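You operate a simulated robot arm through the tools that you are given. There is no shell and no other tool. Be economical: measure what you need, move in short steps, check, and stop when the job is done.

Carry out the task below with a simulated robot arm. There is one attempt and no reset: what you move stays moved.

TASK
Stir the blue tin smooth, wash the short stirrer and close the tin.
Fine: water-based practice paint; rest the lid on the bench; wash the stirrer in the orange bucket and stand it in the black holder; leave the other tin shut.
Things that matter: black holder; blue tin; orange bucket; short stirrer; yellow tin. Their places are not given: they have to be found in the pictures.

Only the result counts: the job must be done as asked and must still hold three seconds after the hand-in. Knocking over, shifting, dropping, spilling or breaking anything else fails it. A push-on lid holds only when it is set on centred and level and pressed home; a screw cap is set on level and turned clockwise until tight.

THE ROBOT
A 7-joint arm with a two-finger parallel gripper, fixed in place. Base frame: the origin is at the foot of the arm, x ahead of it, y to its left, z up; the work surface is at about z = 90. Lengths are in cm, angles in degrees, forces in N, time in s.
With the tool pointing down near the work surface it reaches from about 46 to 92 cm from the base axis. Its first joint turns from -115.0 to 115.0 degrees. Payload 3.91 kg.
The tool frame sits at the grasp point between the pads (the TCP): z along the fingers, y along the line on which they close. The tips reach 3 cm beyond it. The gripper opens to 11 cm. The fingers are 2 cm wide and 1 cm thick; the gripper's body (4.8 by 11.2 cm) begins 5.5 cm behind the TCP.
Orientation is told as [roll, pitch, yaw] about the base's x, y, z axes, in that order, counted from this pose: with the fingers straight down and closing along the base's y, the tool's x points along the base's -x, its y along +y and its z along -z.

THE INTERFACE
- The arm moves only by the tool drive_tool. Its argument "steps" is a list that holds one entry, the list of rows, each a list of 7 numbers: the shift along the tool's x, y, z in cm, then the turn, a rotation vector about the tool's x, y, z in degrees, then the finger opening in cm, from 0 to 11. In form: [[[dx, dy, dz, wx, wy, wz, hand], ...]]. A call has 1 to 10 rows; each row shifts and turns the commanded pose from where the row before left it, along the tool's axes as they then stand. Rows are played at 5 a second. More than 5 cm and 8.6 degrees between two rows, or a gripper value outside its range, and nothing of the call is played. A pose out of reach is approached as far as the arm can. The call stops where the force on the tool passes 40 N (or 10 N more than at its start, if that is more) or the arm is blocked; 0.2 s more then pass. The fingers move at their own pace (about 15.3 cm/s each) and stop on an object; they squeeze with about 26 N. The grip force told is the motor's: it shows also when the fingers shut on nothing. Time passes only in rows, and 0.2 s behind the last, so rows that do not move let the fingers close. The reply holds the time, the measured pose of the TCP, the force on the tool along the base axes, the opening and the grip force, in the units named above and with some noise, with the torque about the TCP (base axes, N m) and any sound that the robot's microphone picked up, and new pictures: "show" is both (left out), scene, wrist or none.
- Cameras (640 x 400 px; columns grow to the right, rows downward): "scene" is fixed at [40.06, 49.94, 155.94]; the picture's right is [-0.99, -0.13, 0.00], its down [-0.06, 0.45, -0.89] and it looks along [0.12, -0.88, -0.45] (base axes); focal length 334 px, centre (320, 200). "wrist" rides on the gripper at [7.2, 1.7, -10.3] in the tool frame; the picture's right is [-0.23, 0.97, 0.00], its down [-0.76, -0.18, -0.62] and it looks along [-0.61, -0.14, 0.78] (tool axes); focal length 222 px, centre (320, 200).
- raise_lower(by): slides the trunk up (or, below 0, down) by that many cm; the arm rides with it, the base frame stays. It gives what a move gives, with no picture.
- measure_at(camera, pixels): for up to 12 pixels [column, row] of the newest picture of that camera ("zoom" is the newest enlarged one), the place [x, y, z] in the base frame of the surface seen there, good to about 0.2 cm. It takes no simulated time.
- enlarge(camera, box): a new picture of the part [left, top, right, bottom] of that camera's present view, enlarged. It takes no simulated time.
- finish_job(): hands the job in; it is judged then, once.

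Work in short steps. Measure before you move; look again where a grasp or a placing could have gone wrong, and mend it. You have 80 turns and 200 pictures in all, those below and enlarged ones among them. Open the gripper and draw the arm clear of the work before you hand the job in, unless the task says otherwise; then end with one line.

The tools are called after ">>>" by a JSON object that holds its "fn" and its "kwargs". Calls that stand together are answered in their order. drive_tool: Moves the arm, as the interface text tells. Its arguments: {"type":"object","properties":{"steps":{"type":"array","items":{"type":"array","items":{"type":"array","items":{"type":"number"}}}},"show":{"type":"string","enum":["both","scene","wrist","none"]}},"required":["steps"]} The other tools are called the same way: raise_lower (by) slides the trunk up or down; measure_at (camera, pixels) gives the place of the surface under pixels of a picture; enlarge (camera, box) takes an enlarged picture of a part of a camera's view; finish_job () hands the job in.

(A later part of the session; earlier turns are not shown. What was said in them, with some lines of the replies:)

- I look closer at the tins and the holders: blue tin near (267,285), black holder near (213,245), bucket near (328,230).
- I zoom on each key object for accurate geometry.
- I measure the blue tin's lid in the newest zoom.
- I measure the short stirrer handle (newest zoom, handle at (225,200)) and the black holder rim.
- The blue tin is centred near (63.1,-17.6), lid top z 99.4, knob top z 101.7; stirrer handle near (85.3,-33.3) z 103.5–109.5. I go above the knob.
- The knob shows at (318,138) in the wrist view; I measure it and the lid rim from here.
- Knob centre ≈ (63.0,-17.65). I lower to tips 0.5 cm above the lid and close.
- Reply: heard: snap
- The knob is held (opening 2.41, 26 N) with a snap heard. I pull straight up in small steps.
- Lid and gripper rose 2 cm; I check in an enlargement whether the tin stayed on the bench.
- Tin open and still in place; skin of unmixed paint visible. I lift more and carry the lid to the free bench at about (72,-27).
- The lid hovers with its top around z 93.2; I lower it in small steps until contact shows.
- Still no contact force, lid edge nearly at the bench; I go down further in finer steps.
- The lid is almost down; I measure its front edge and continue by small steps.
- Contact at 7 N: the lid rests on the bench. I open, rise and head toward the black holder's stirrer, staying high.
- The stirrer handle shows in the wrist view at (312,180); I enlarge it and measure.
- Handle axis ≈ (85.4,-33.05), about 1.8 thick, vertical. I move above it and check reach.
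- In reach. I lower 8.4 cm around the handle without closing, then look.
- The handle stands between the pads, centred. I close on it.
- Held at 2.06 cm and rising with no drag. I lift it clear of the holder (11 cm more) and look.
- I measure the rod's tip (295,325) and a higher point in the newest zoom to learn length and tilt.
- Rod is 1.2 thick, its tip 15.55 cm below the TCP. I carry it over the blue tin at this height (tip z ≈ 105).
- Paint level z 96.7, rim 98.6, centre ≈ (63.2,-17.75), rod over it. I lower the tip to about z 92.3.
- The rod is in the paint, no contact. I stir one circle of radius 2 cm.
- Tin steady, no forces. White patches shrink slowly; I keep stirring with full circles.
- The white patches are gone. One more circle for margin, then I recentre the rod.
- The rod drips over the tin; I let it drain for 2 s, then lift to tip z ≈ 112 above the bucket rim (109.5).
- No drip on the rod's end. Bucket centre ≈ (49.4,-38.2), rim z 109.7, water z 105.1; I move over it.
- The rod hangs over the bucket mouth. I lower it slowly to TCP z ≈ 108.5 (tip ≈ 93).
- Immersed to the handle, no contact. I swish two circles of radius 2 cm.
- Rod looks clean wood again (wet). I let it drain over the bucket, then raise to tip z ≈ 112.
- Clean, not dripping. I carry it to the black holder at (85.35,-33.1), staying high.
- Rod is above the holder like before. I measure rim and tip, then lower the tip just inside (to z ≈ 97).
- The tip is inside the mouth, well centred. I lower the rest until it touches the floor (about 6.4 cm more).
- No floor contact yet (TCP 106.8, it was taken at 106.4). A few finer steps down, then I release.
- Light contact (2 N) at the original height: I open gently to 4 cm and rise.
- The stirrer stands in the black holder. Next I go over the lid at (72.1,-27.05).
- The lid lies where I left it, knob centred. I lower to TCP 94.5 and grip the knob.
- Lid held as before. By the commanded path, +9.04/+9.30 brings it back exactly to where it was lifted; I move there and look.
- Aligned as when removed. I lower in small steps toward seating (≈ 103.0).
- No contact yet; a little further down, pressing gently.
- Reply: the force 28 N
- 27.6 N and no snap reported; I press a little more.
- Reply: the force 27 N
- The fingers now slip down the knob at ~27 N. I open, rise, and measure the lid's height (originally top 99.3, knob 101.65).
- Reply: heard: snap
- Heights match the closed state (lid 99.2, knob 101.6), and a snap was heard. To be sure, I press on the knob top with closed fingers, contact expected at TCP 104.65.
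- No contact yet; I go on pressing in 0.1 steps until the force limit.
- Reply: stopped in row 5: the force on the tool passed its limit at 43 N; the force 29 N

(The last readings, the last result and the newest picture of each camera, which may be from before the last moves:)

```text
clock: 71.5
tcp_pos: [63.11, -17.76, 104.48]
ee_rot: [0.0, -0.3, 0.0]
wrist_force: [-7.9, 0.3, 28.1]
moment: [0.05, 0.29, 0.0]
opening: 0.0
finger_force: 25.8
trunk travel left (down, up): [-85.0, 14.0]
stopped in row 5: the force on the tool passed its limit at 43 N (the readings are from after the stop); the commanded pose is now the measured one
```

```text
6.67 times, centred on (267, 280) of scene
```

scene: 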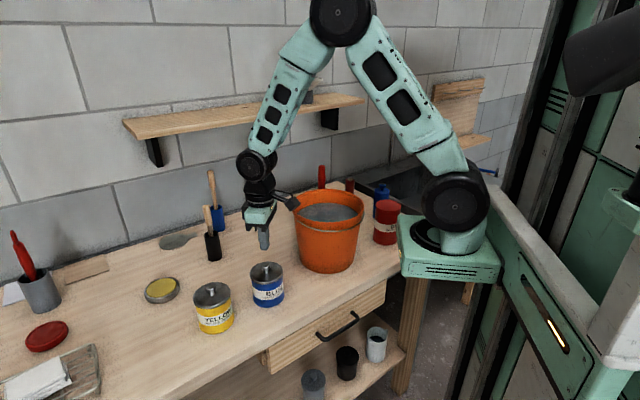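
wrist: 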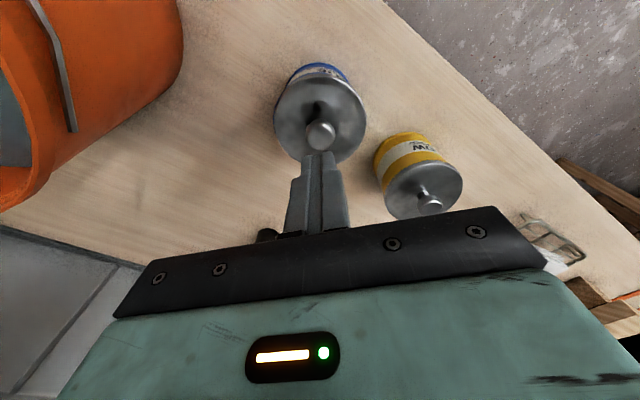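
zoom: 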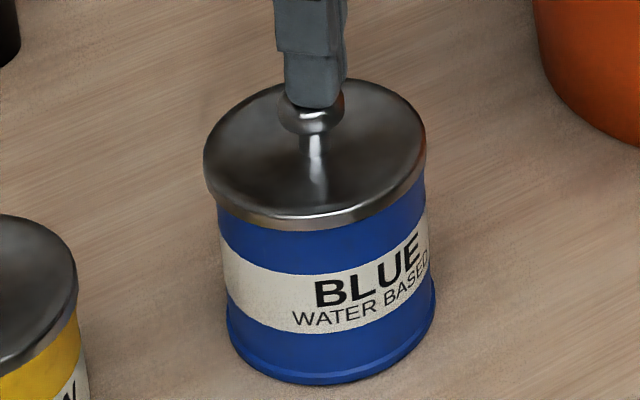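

Pressed to 43 N without further travel. I rise well clear and verify the lid's level and centring.

>>> {"fn": "drive_tool", "kwargs": {"steps": [[[0, 0, -0.5, 0, 0, 0, 0], [0, 0, -4, 0, 0, 0, 0], [0, 0, -4.5, 0, 0, 0, 0], [0, 0, -4.5, 0, 0, 0, 0], [0, 0, -4.5, 0, 0, 0, 5], [0, 0, 0, 0, 0, 0, 5]]]}}

>>> {"fn": "enlarge", "kwargs": {"camera": "scene", "box": [227, 250, 307, 310]}}

>>> {"fn": "measure_at", "kwargs": {"camera": "zoom", "pixels": [[212, 160], [418, 150], [260, 100], [380, 95], [325, 207], [260, 200], [390, 185], [315, 90], [325, 226], [330, 375], [240, 340], [430, 320]]}}

```text
clock: 72.9
tcp_pos: [63.14, -17.85, 122.28]
ee_rot: [-0.1, -0.2, 0.0]
wrist_force: [0.4, -0.6, -0.8]
moment: [0.03, 0.0, -0.03]
opening: 5.0
finger_force: 0.0
trunk travel left (down, up): [-85.0, 14.0]
```

scene: 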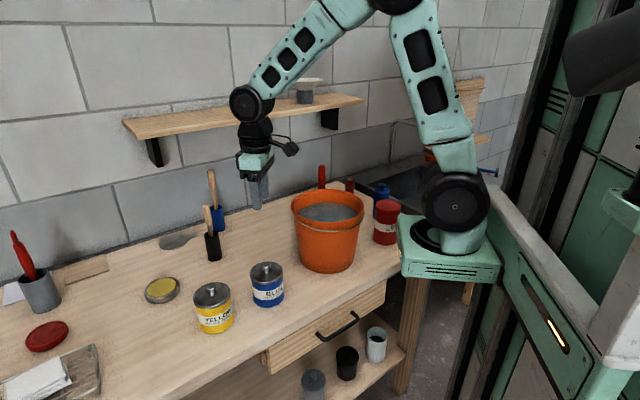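
wrist: 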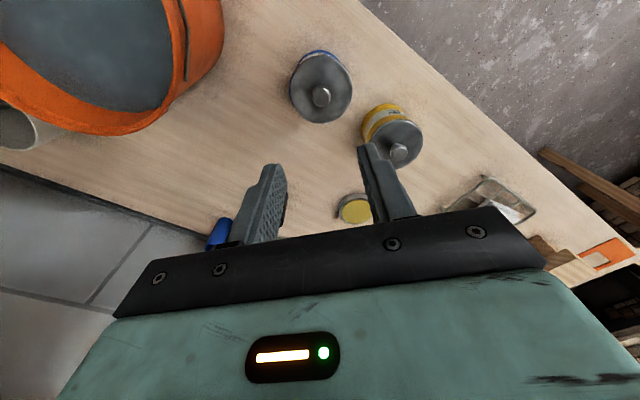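

```text
6.67 times, centred on (267, 280) of scene
```

zoom: 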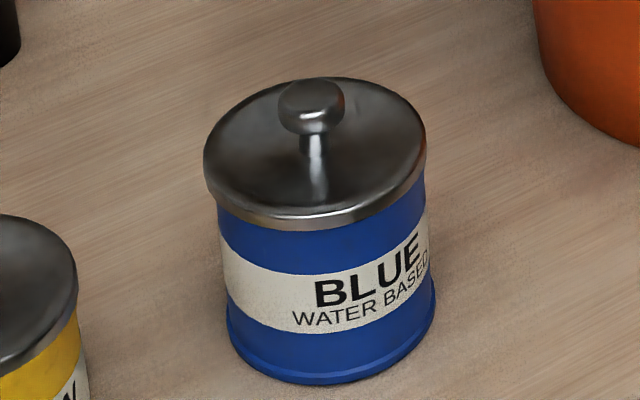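

```text
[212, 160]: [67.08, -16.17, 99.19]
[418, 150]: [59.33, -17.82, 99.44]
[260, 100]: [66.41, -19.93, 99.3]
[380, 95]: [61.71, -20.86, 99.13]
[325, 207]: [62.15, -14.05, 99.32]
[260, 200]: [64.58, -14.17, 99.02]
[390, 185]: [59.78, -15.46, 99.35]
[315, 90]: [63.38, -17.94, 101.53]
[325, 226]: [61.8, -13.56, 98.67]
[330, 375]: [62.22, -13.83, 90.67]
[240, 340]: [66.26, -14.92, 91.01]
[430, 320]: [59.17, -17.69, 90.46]
```

The lid looks level. I compare in high zoom with the shut yellow tin to judge seating.

>>> {"fn": "enlarge", "kwargs": {"camera": "scene", "box": [245, 255, 290, 290]}}

>>> {"fn": "measure_at", "kwargs": {"camera": "zoom", "pixels": [[330, 300], [330, 270], [150, 180], [490, 170], [330, 330], [320, 60], [200, 250], [450, 240], [240, 105], [410, 95]]}}

>>> {"fn": "enlarge", "kwargs": {"camera": "scene", "box": [190, 276, 235, 311]}}

>>> {"fn": "measure_at", "kwargs": {"camera": "zoom", "pixels": [[330, 300], [330, 270], [150, 180], [490, 170], [330, 330], [320, 60], [200, 250], [450, 240], [240, 105], [410, 95]]}}

```text
11.43 times, centred on (268, 272) of scene
```

zoom: 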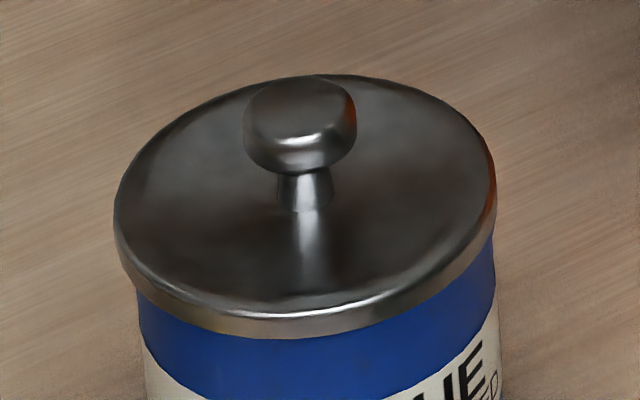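

```text
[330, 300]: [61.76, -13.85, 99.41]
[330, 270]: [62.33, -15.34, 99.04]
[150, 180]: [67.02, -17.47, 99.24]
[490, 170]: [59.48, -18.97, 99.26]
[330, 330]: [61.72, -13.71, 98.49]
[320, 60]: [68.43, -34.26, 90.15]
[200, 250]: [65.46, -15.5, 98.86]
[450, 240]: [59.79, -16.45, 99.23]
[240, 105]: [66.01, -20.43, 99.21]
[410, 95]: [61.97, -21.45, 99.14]
```

```text
11.43 times, centred on (212, 294) of scene
```

zoom: 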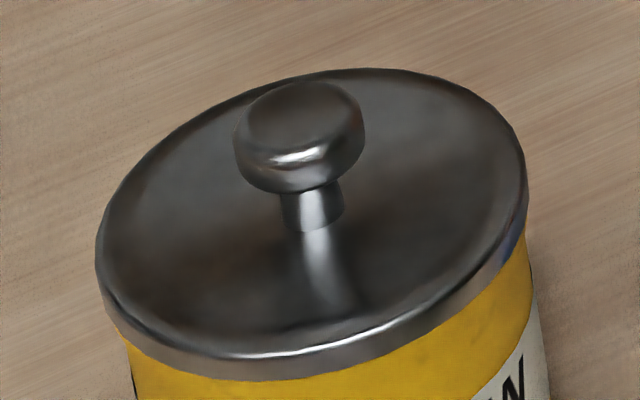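

```text
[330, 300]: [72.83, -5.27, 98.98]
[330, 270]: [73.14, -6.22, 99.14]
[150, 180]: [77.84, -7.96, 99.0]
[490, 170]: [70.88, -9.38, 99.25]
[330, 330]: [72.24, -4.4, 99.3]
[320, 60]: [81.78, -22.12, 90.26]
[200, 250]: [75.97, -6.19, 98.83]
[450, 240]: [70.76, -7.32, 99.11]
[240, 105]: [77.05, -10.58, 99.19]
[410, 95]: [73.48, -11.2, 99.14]
```

Blue and yellow lids sit at the same height (plate 99.2 vs 99.1), level and centred within 0.1–0.2 cm. For certainty I press the knob once more with closed fingers, first coming down to near contact.

>>> {"fn": "drive_tool", "kwargs": {"steps": [[[0, 0, 4.5, 0, 0, 0, 0], [0, 0, 4.5, 0, 0, 0, 0], [0, 0, 4.5, 0, 0, 0, 0], [0, 0, 3.3, 0, 0, 0, 0], [0, 0, 0.6, 0, 0, 0, 0], [0, 0, 0.2, 0, 0, 0, 0], [0, 0, 0.1, 0, 0, 0, 0], [0, 0, 0.1, 0, 0, 0, 0], [0, 0, 0.05, 0, 0, 0, 0], [0, 0, 0, 0, 0, 0, 0]]], "show": "none"}}

```text
clock: 75.1
tcp_pos: [63.19, -17.86, 104.43]
ee_rot: [-0.1, -0.3, -0.1]
wrist_force: [1.8, -0.3, 12.0]
moment: [0.01, -0.01, 0.02]
opening: 0.01
finger_force: 26.2
trunk travel left (down, up): [-85.0, 14.0]
```

12 N contact and no snap from the fingers' own closing. I press on, in 0.08 steps.

>>> {"fn": "drive_tool", "kwargs": {"steps": [[[0, 0, 0.08, 0, 0, 0, 0], [0, 0, 0.08, 0, 0, 0, 0], [0, 0, 0.08, 0, 0, 0, 0], [0, 0, 0, 0, 0, 0, 0]]], "show": "none"}}

>>> {"fn": "drive_tool", "kwargs": {"steps": [[[0, 0, 0.06, 0, 0, 0, 0], [0, 0, 0.06, 0, 0, 0, 0], [0, 0, 0.06, 0, 0, 0, 0], [0, 0, 0, 0, 0, 0, 0]]], "show": "none"}}

```text
clock: 76.0
tcp_pos: [63.16, -17.94, 104.36]
ee_rot: [-0.1, -0.5, 0.1]
wrist_force: [-7.0, 0.8, 24.8]
moment: [0.04, 0.31, -0.01]
opening: 0.02
finger_force: 26.1
trunk travel left (down, up): [-85.0, 14.0]
stopped in row 4: the force on the tool passed its limit at 41 N (the readings are from after the stop); the commanded pose is now the measured one
```

```text
clock: 76.7
tcp_pos: [63.3, -17.84, 104.42]
ee_rot: [-0.1, -0.5, 0.0]
wrist_force: [-9.1, 0.6, 26.5]
moment: [0.03, 0.39, 0.04]
opening: 0.01
finger_force: 25.4
trunk travel left (down, up): [-85.0, 14.0]
stopped in row 3: the force on the tool passed its limit at 42 N (the readings are from after the stop); the commanded pose is now the measured one
```

The lid is stiff against 42 N at its original height. A gentle tug tells whether it is latched: I rise, open, grip the knob again and lift by 0.1 cm.

>>> {"fn": "drive_tool", "kwargs": {"steps": [[[0, 0, -1, 0, 0, 0, 0], [0, 0, -1.5, 0, 0.4, 0, 0], [0.1, 0.15, 0, 0, 0, 0, 4.5], [0, 0, 0, 0, 0, 0, 4.5], [0, 0, 2.5, 0, 0, 0, 4.5], [0, 0, 1.4, 0, 0, 0, 4.5], [0, 0, 0, 0, 0, 0, 4.5], [0, 0, 0, 0, 0, 0, 0], [0, 0, 0, 0, 0, 0, 0]]], "show": "wrist"}}

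>>> {"fn": "drive_tool", "kwargs": {"steps": [[[0, 0, -0.08, 0, 0, 0, 0], [0, 0, 0, 0, 0, 0, 0]]], "show": "none"}}

```text
clock: 78.7
tcp_pos: [63.19, -17.56, 103.09]
ee_rot: [-0.1, -0.1, 0.0]
wrist_force: [1.0, -0.6, -0.7]
moment: [0.02, -0.02, 0.0]
opening: 2.38
finger_force: 26.3
trunk travel left (down, up): [-85.0, 14.0]
heard: snap
```

wrist: 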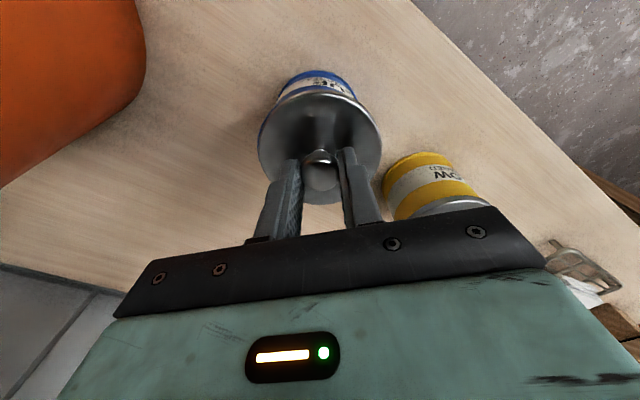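

```text
clock: 79.2
tcp_pos: [63.19, -17.68, 103.04]
ee_rot: [0.0, -0.1, 0.0]
wrist_force: [-0.1, 0.6, -0.4]
moment: [0.04, -0.02, 0.03]
opening: 2.41
finger_force: 25.6
trunk travel left (down, up): [-85.0, 14.0]
```

The snap on gripping a seated lid means it had been latched and my grip popped it free (no force in the tug). I open without lifting, then press it home again with closed fingers.

>>> {"fn": "drive_tool", "kwargs": {"steps": [[[0, 0, 0.08, 0, 0, 0, 0], [0, 0, 0, 0, 0, 0, 2.8], [0, 0, 0, 0, 0, 0, 4.5], [0, 0, 0, 0, 0, 0, 4.5], [0, 0, -3, 0, 0, 0, 4.5], [0, 0, -3.5, 0, 0, 0, 4.5], [0, 0, 0, 0, 0, 0, 0], [0, 0, 0, 0, 0, 0, 0]]], "show": "wrist"}}

>>> {"fn": "enlarge", "kwargs": {"camera": "scene", "box": [227, 250, 307, 310]}}

>>> {"fn": "measure_at", "kwargs": {"camera": "zoom", "pixels": [[215, 165], [418, 155], [260, 100], [380, 95], [325, 207], [260, 200], [390, 185], [315, 90], [290, 100], [340, 98]]}}

```text
clock: 81.0
tcp_pos: [63.28, -17.85, 109.32]
ee_rot: [-0.1, -0.1, 0.0]
wrist_force: [0.1, -0.4, 0.8]
moment: [-0.01, 0.04, 0.01]
opening: 0.04
finger_force: 26.3
trunk travel left (down, up): [-85.0, 14.0]
heard: snap
```

wrist: 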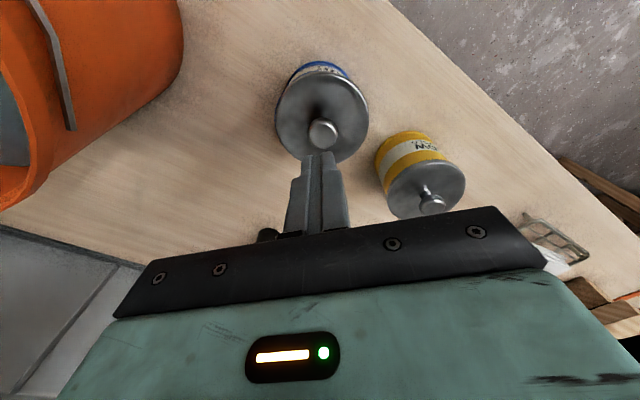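

```text
6.67 times, centred on (267, 280) of scene
```

zoom: 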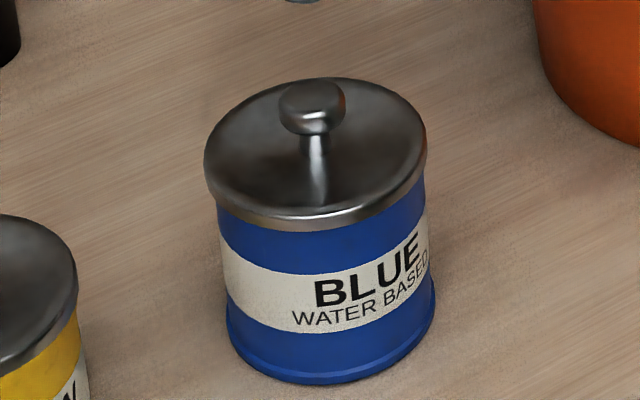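

```text
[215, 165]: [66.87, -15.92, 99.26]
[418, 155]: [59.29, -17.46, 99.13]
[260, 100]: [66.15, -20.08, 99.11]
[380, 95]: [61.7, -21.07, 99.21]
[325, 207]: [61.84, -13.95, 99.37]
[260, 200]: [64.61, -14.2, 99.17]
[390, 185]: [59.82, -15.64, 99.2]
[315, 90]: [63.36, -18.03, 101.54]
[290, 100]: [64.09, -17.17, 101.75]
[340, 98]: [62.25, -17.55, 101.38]
```

Gripping a shut lid snaps it free, and releasing it seated snaps it shut — matching both earlier cases. One last press with closed fingers makes sure it is home.

>>> {"fn": "drive_tool", "kwargs": {"steps": [[[0, 0, 2.5, 0, 0, 0, 0], [0, 0, 1.5, 0, 0, 0, 0], [0, 0, 0.6, 0, 0, 0, 0], [0, 0, 0.15, 0, 0, 0, 0], [0, 0, 0.1, 0, 0, 0, 0], [0, 0, 0.1, 0, 0, 0, 0], [0, 0, 0.1, 0, 0, 0, 0], [0, 0, 0.1, 0, 0, 0, 0], [0, 0, 0.1, 0, 0, 0, 0], [0, 0, 0, 0, 0, 0, 0]]], "show": "none"}}

>>> {"fn": "drive_tool", "kwargs": {"steps": [[[0, 0, -1, 0, 0, 0, 0], [0, 0, -4, 0, 0, 0, 0], [0, 0, -4.5, 0, 0, 0, 0], [0, 0, -4.5, 0, 0, 0, 0], [0, 0, -4.5, 0, 0, 0, 0], [0, 0, -4.5, 0, 0, 0, 6], [0, 0, -4.5, 0, 0, 0, 6], [0, 0, 0, 0, 0, 0, 6]]]}}

>>> {"fn": "enlarge", "kwargs": {"camera": "scene", "box": [180, 180, 380, 320]}}

>>> {"fn": "enlarge", "kwargs": {"camera": "scene", "box": [227, 250, 307, 310]}}

```text
clock: 83.2
tcp_pos: [63.23, -17.78, 104.49]
ee_rot: [-0.1, -0.4, -0.2]
wrist_force: [-8.8, 0.5, 27.6]
moment: [0.03, 0.31, -0.03]
opening: 0.0
finger_force: 25.9
trunk travel left (down, up): [-85.0, 14.0]
stopped in row 10: the force on the tool passed its limit at 41 N (the readings are from after the stop); the commanded pose is now the measured one
```

```text
clock: 85.0
tcp_pos: [63.31, -17.84, 131.88]
ee_rot: [-0.1, -0.2, 0.0]
wrist_force: [0.4, 1.2, 0.2]
moment: [-0.02, 0.0, -0.01]
opening: 5.99
finger_force: 0.0
trunk travel left (down, up): [-85.0, 14.0]
```

scene: 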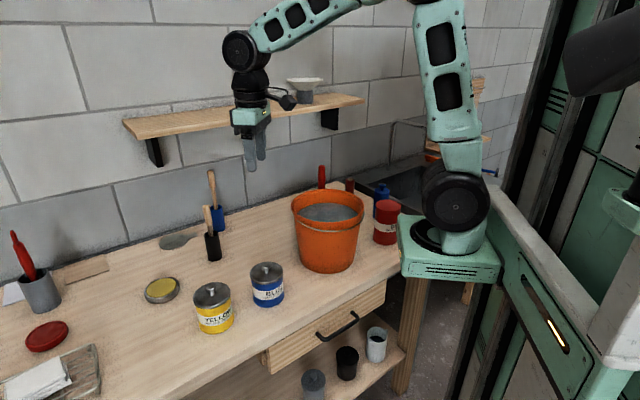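
wrist: 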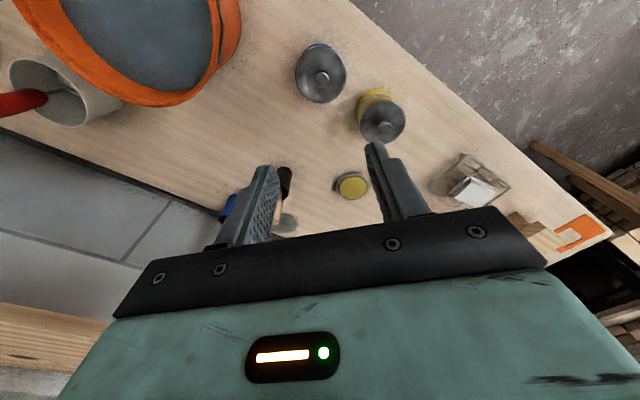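

```text
2.86 times, centred on (280, 250) of scene
```

zoom: 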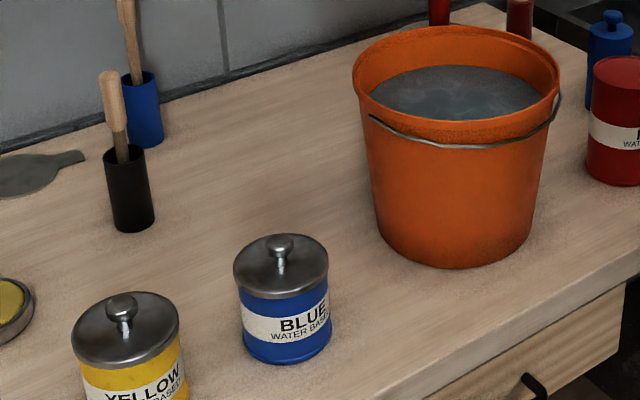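

```text
6.67 times, centred on (267, 280) of scene
```

zoom: 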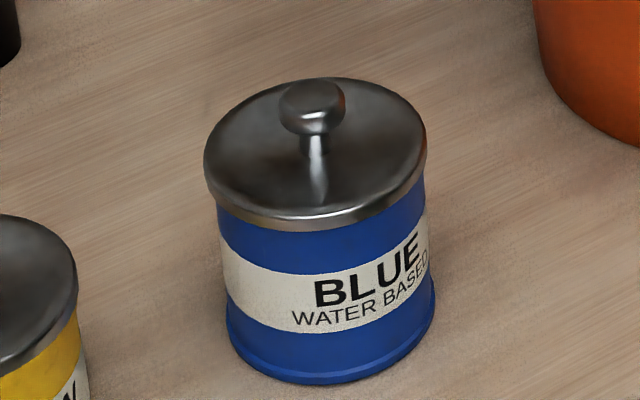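

The blue tin is closed and level, the stirrer stands clean in the black holder, the yellow tin is untouched, and the arm is clear. I hand in.

>>> {"fn": "finish_job", "kwargs": {}}

```text
The job is handed in.
```

The blue tin is stirred smooth and its lid is pressed home. The short stirrer is washed and standing in the black holder, and the yellow tin was left shut.
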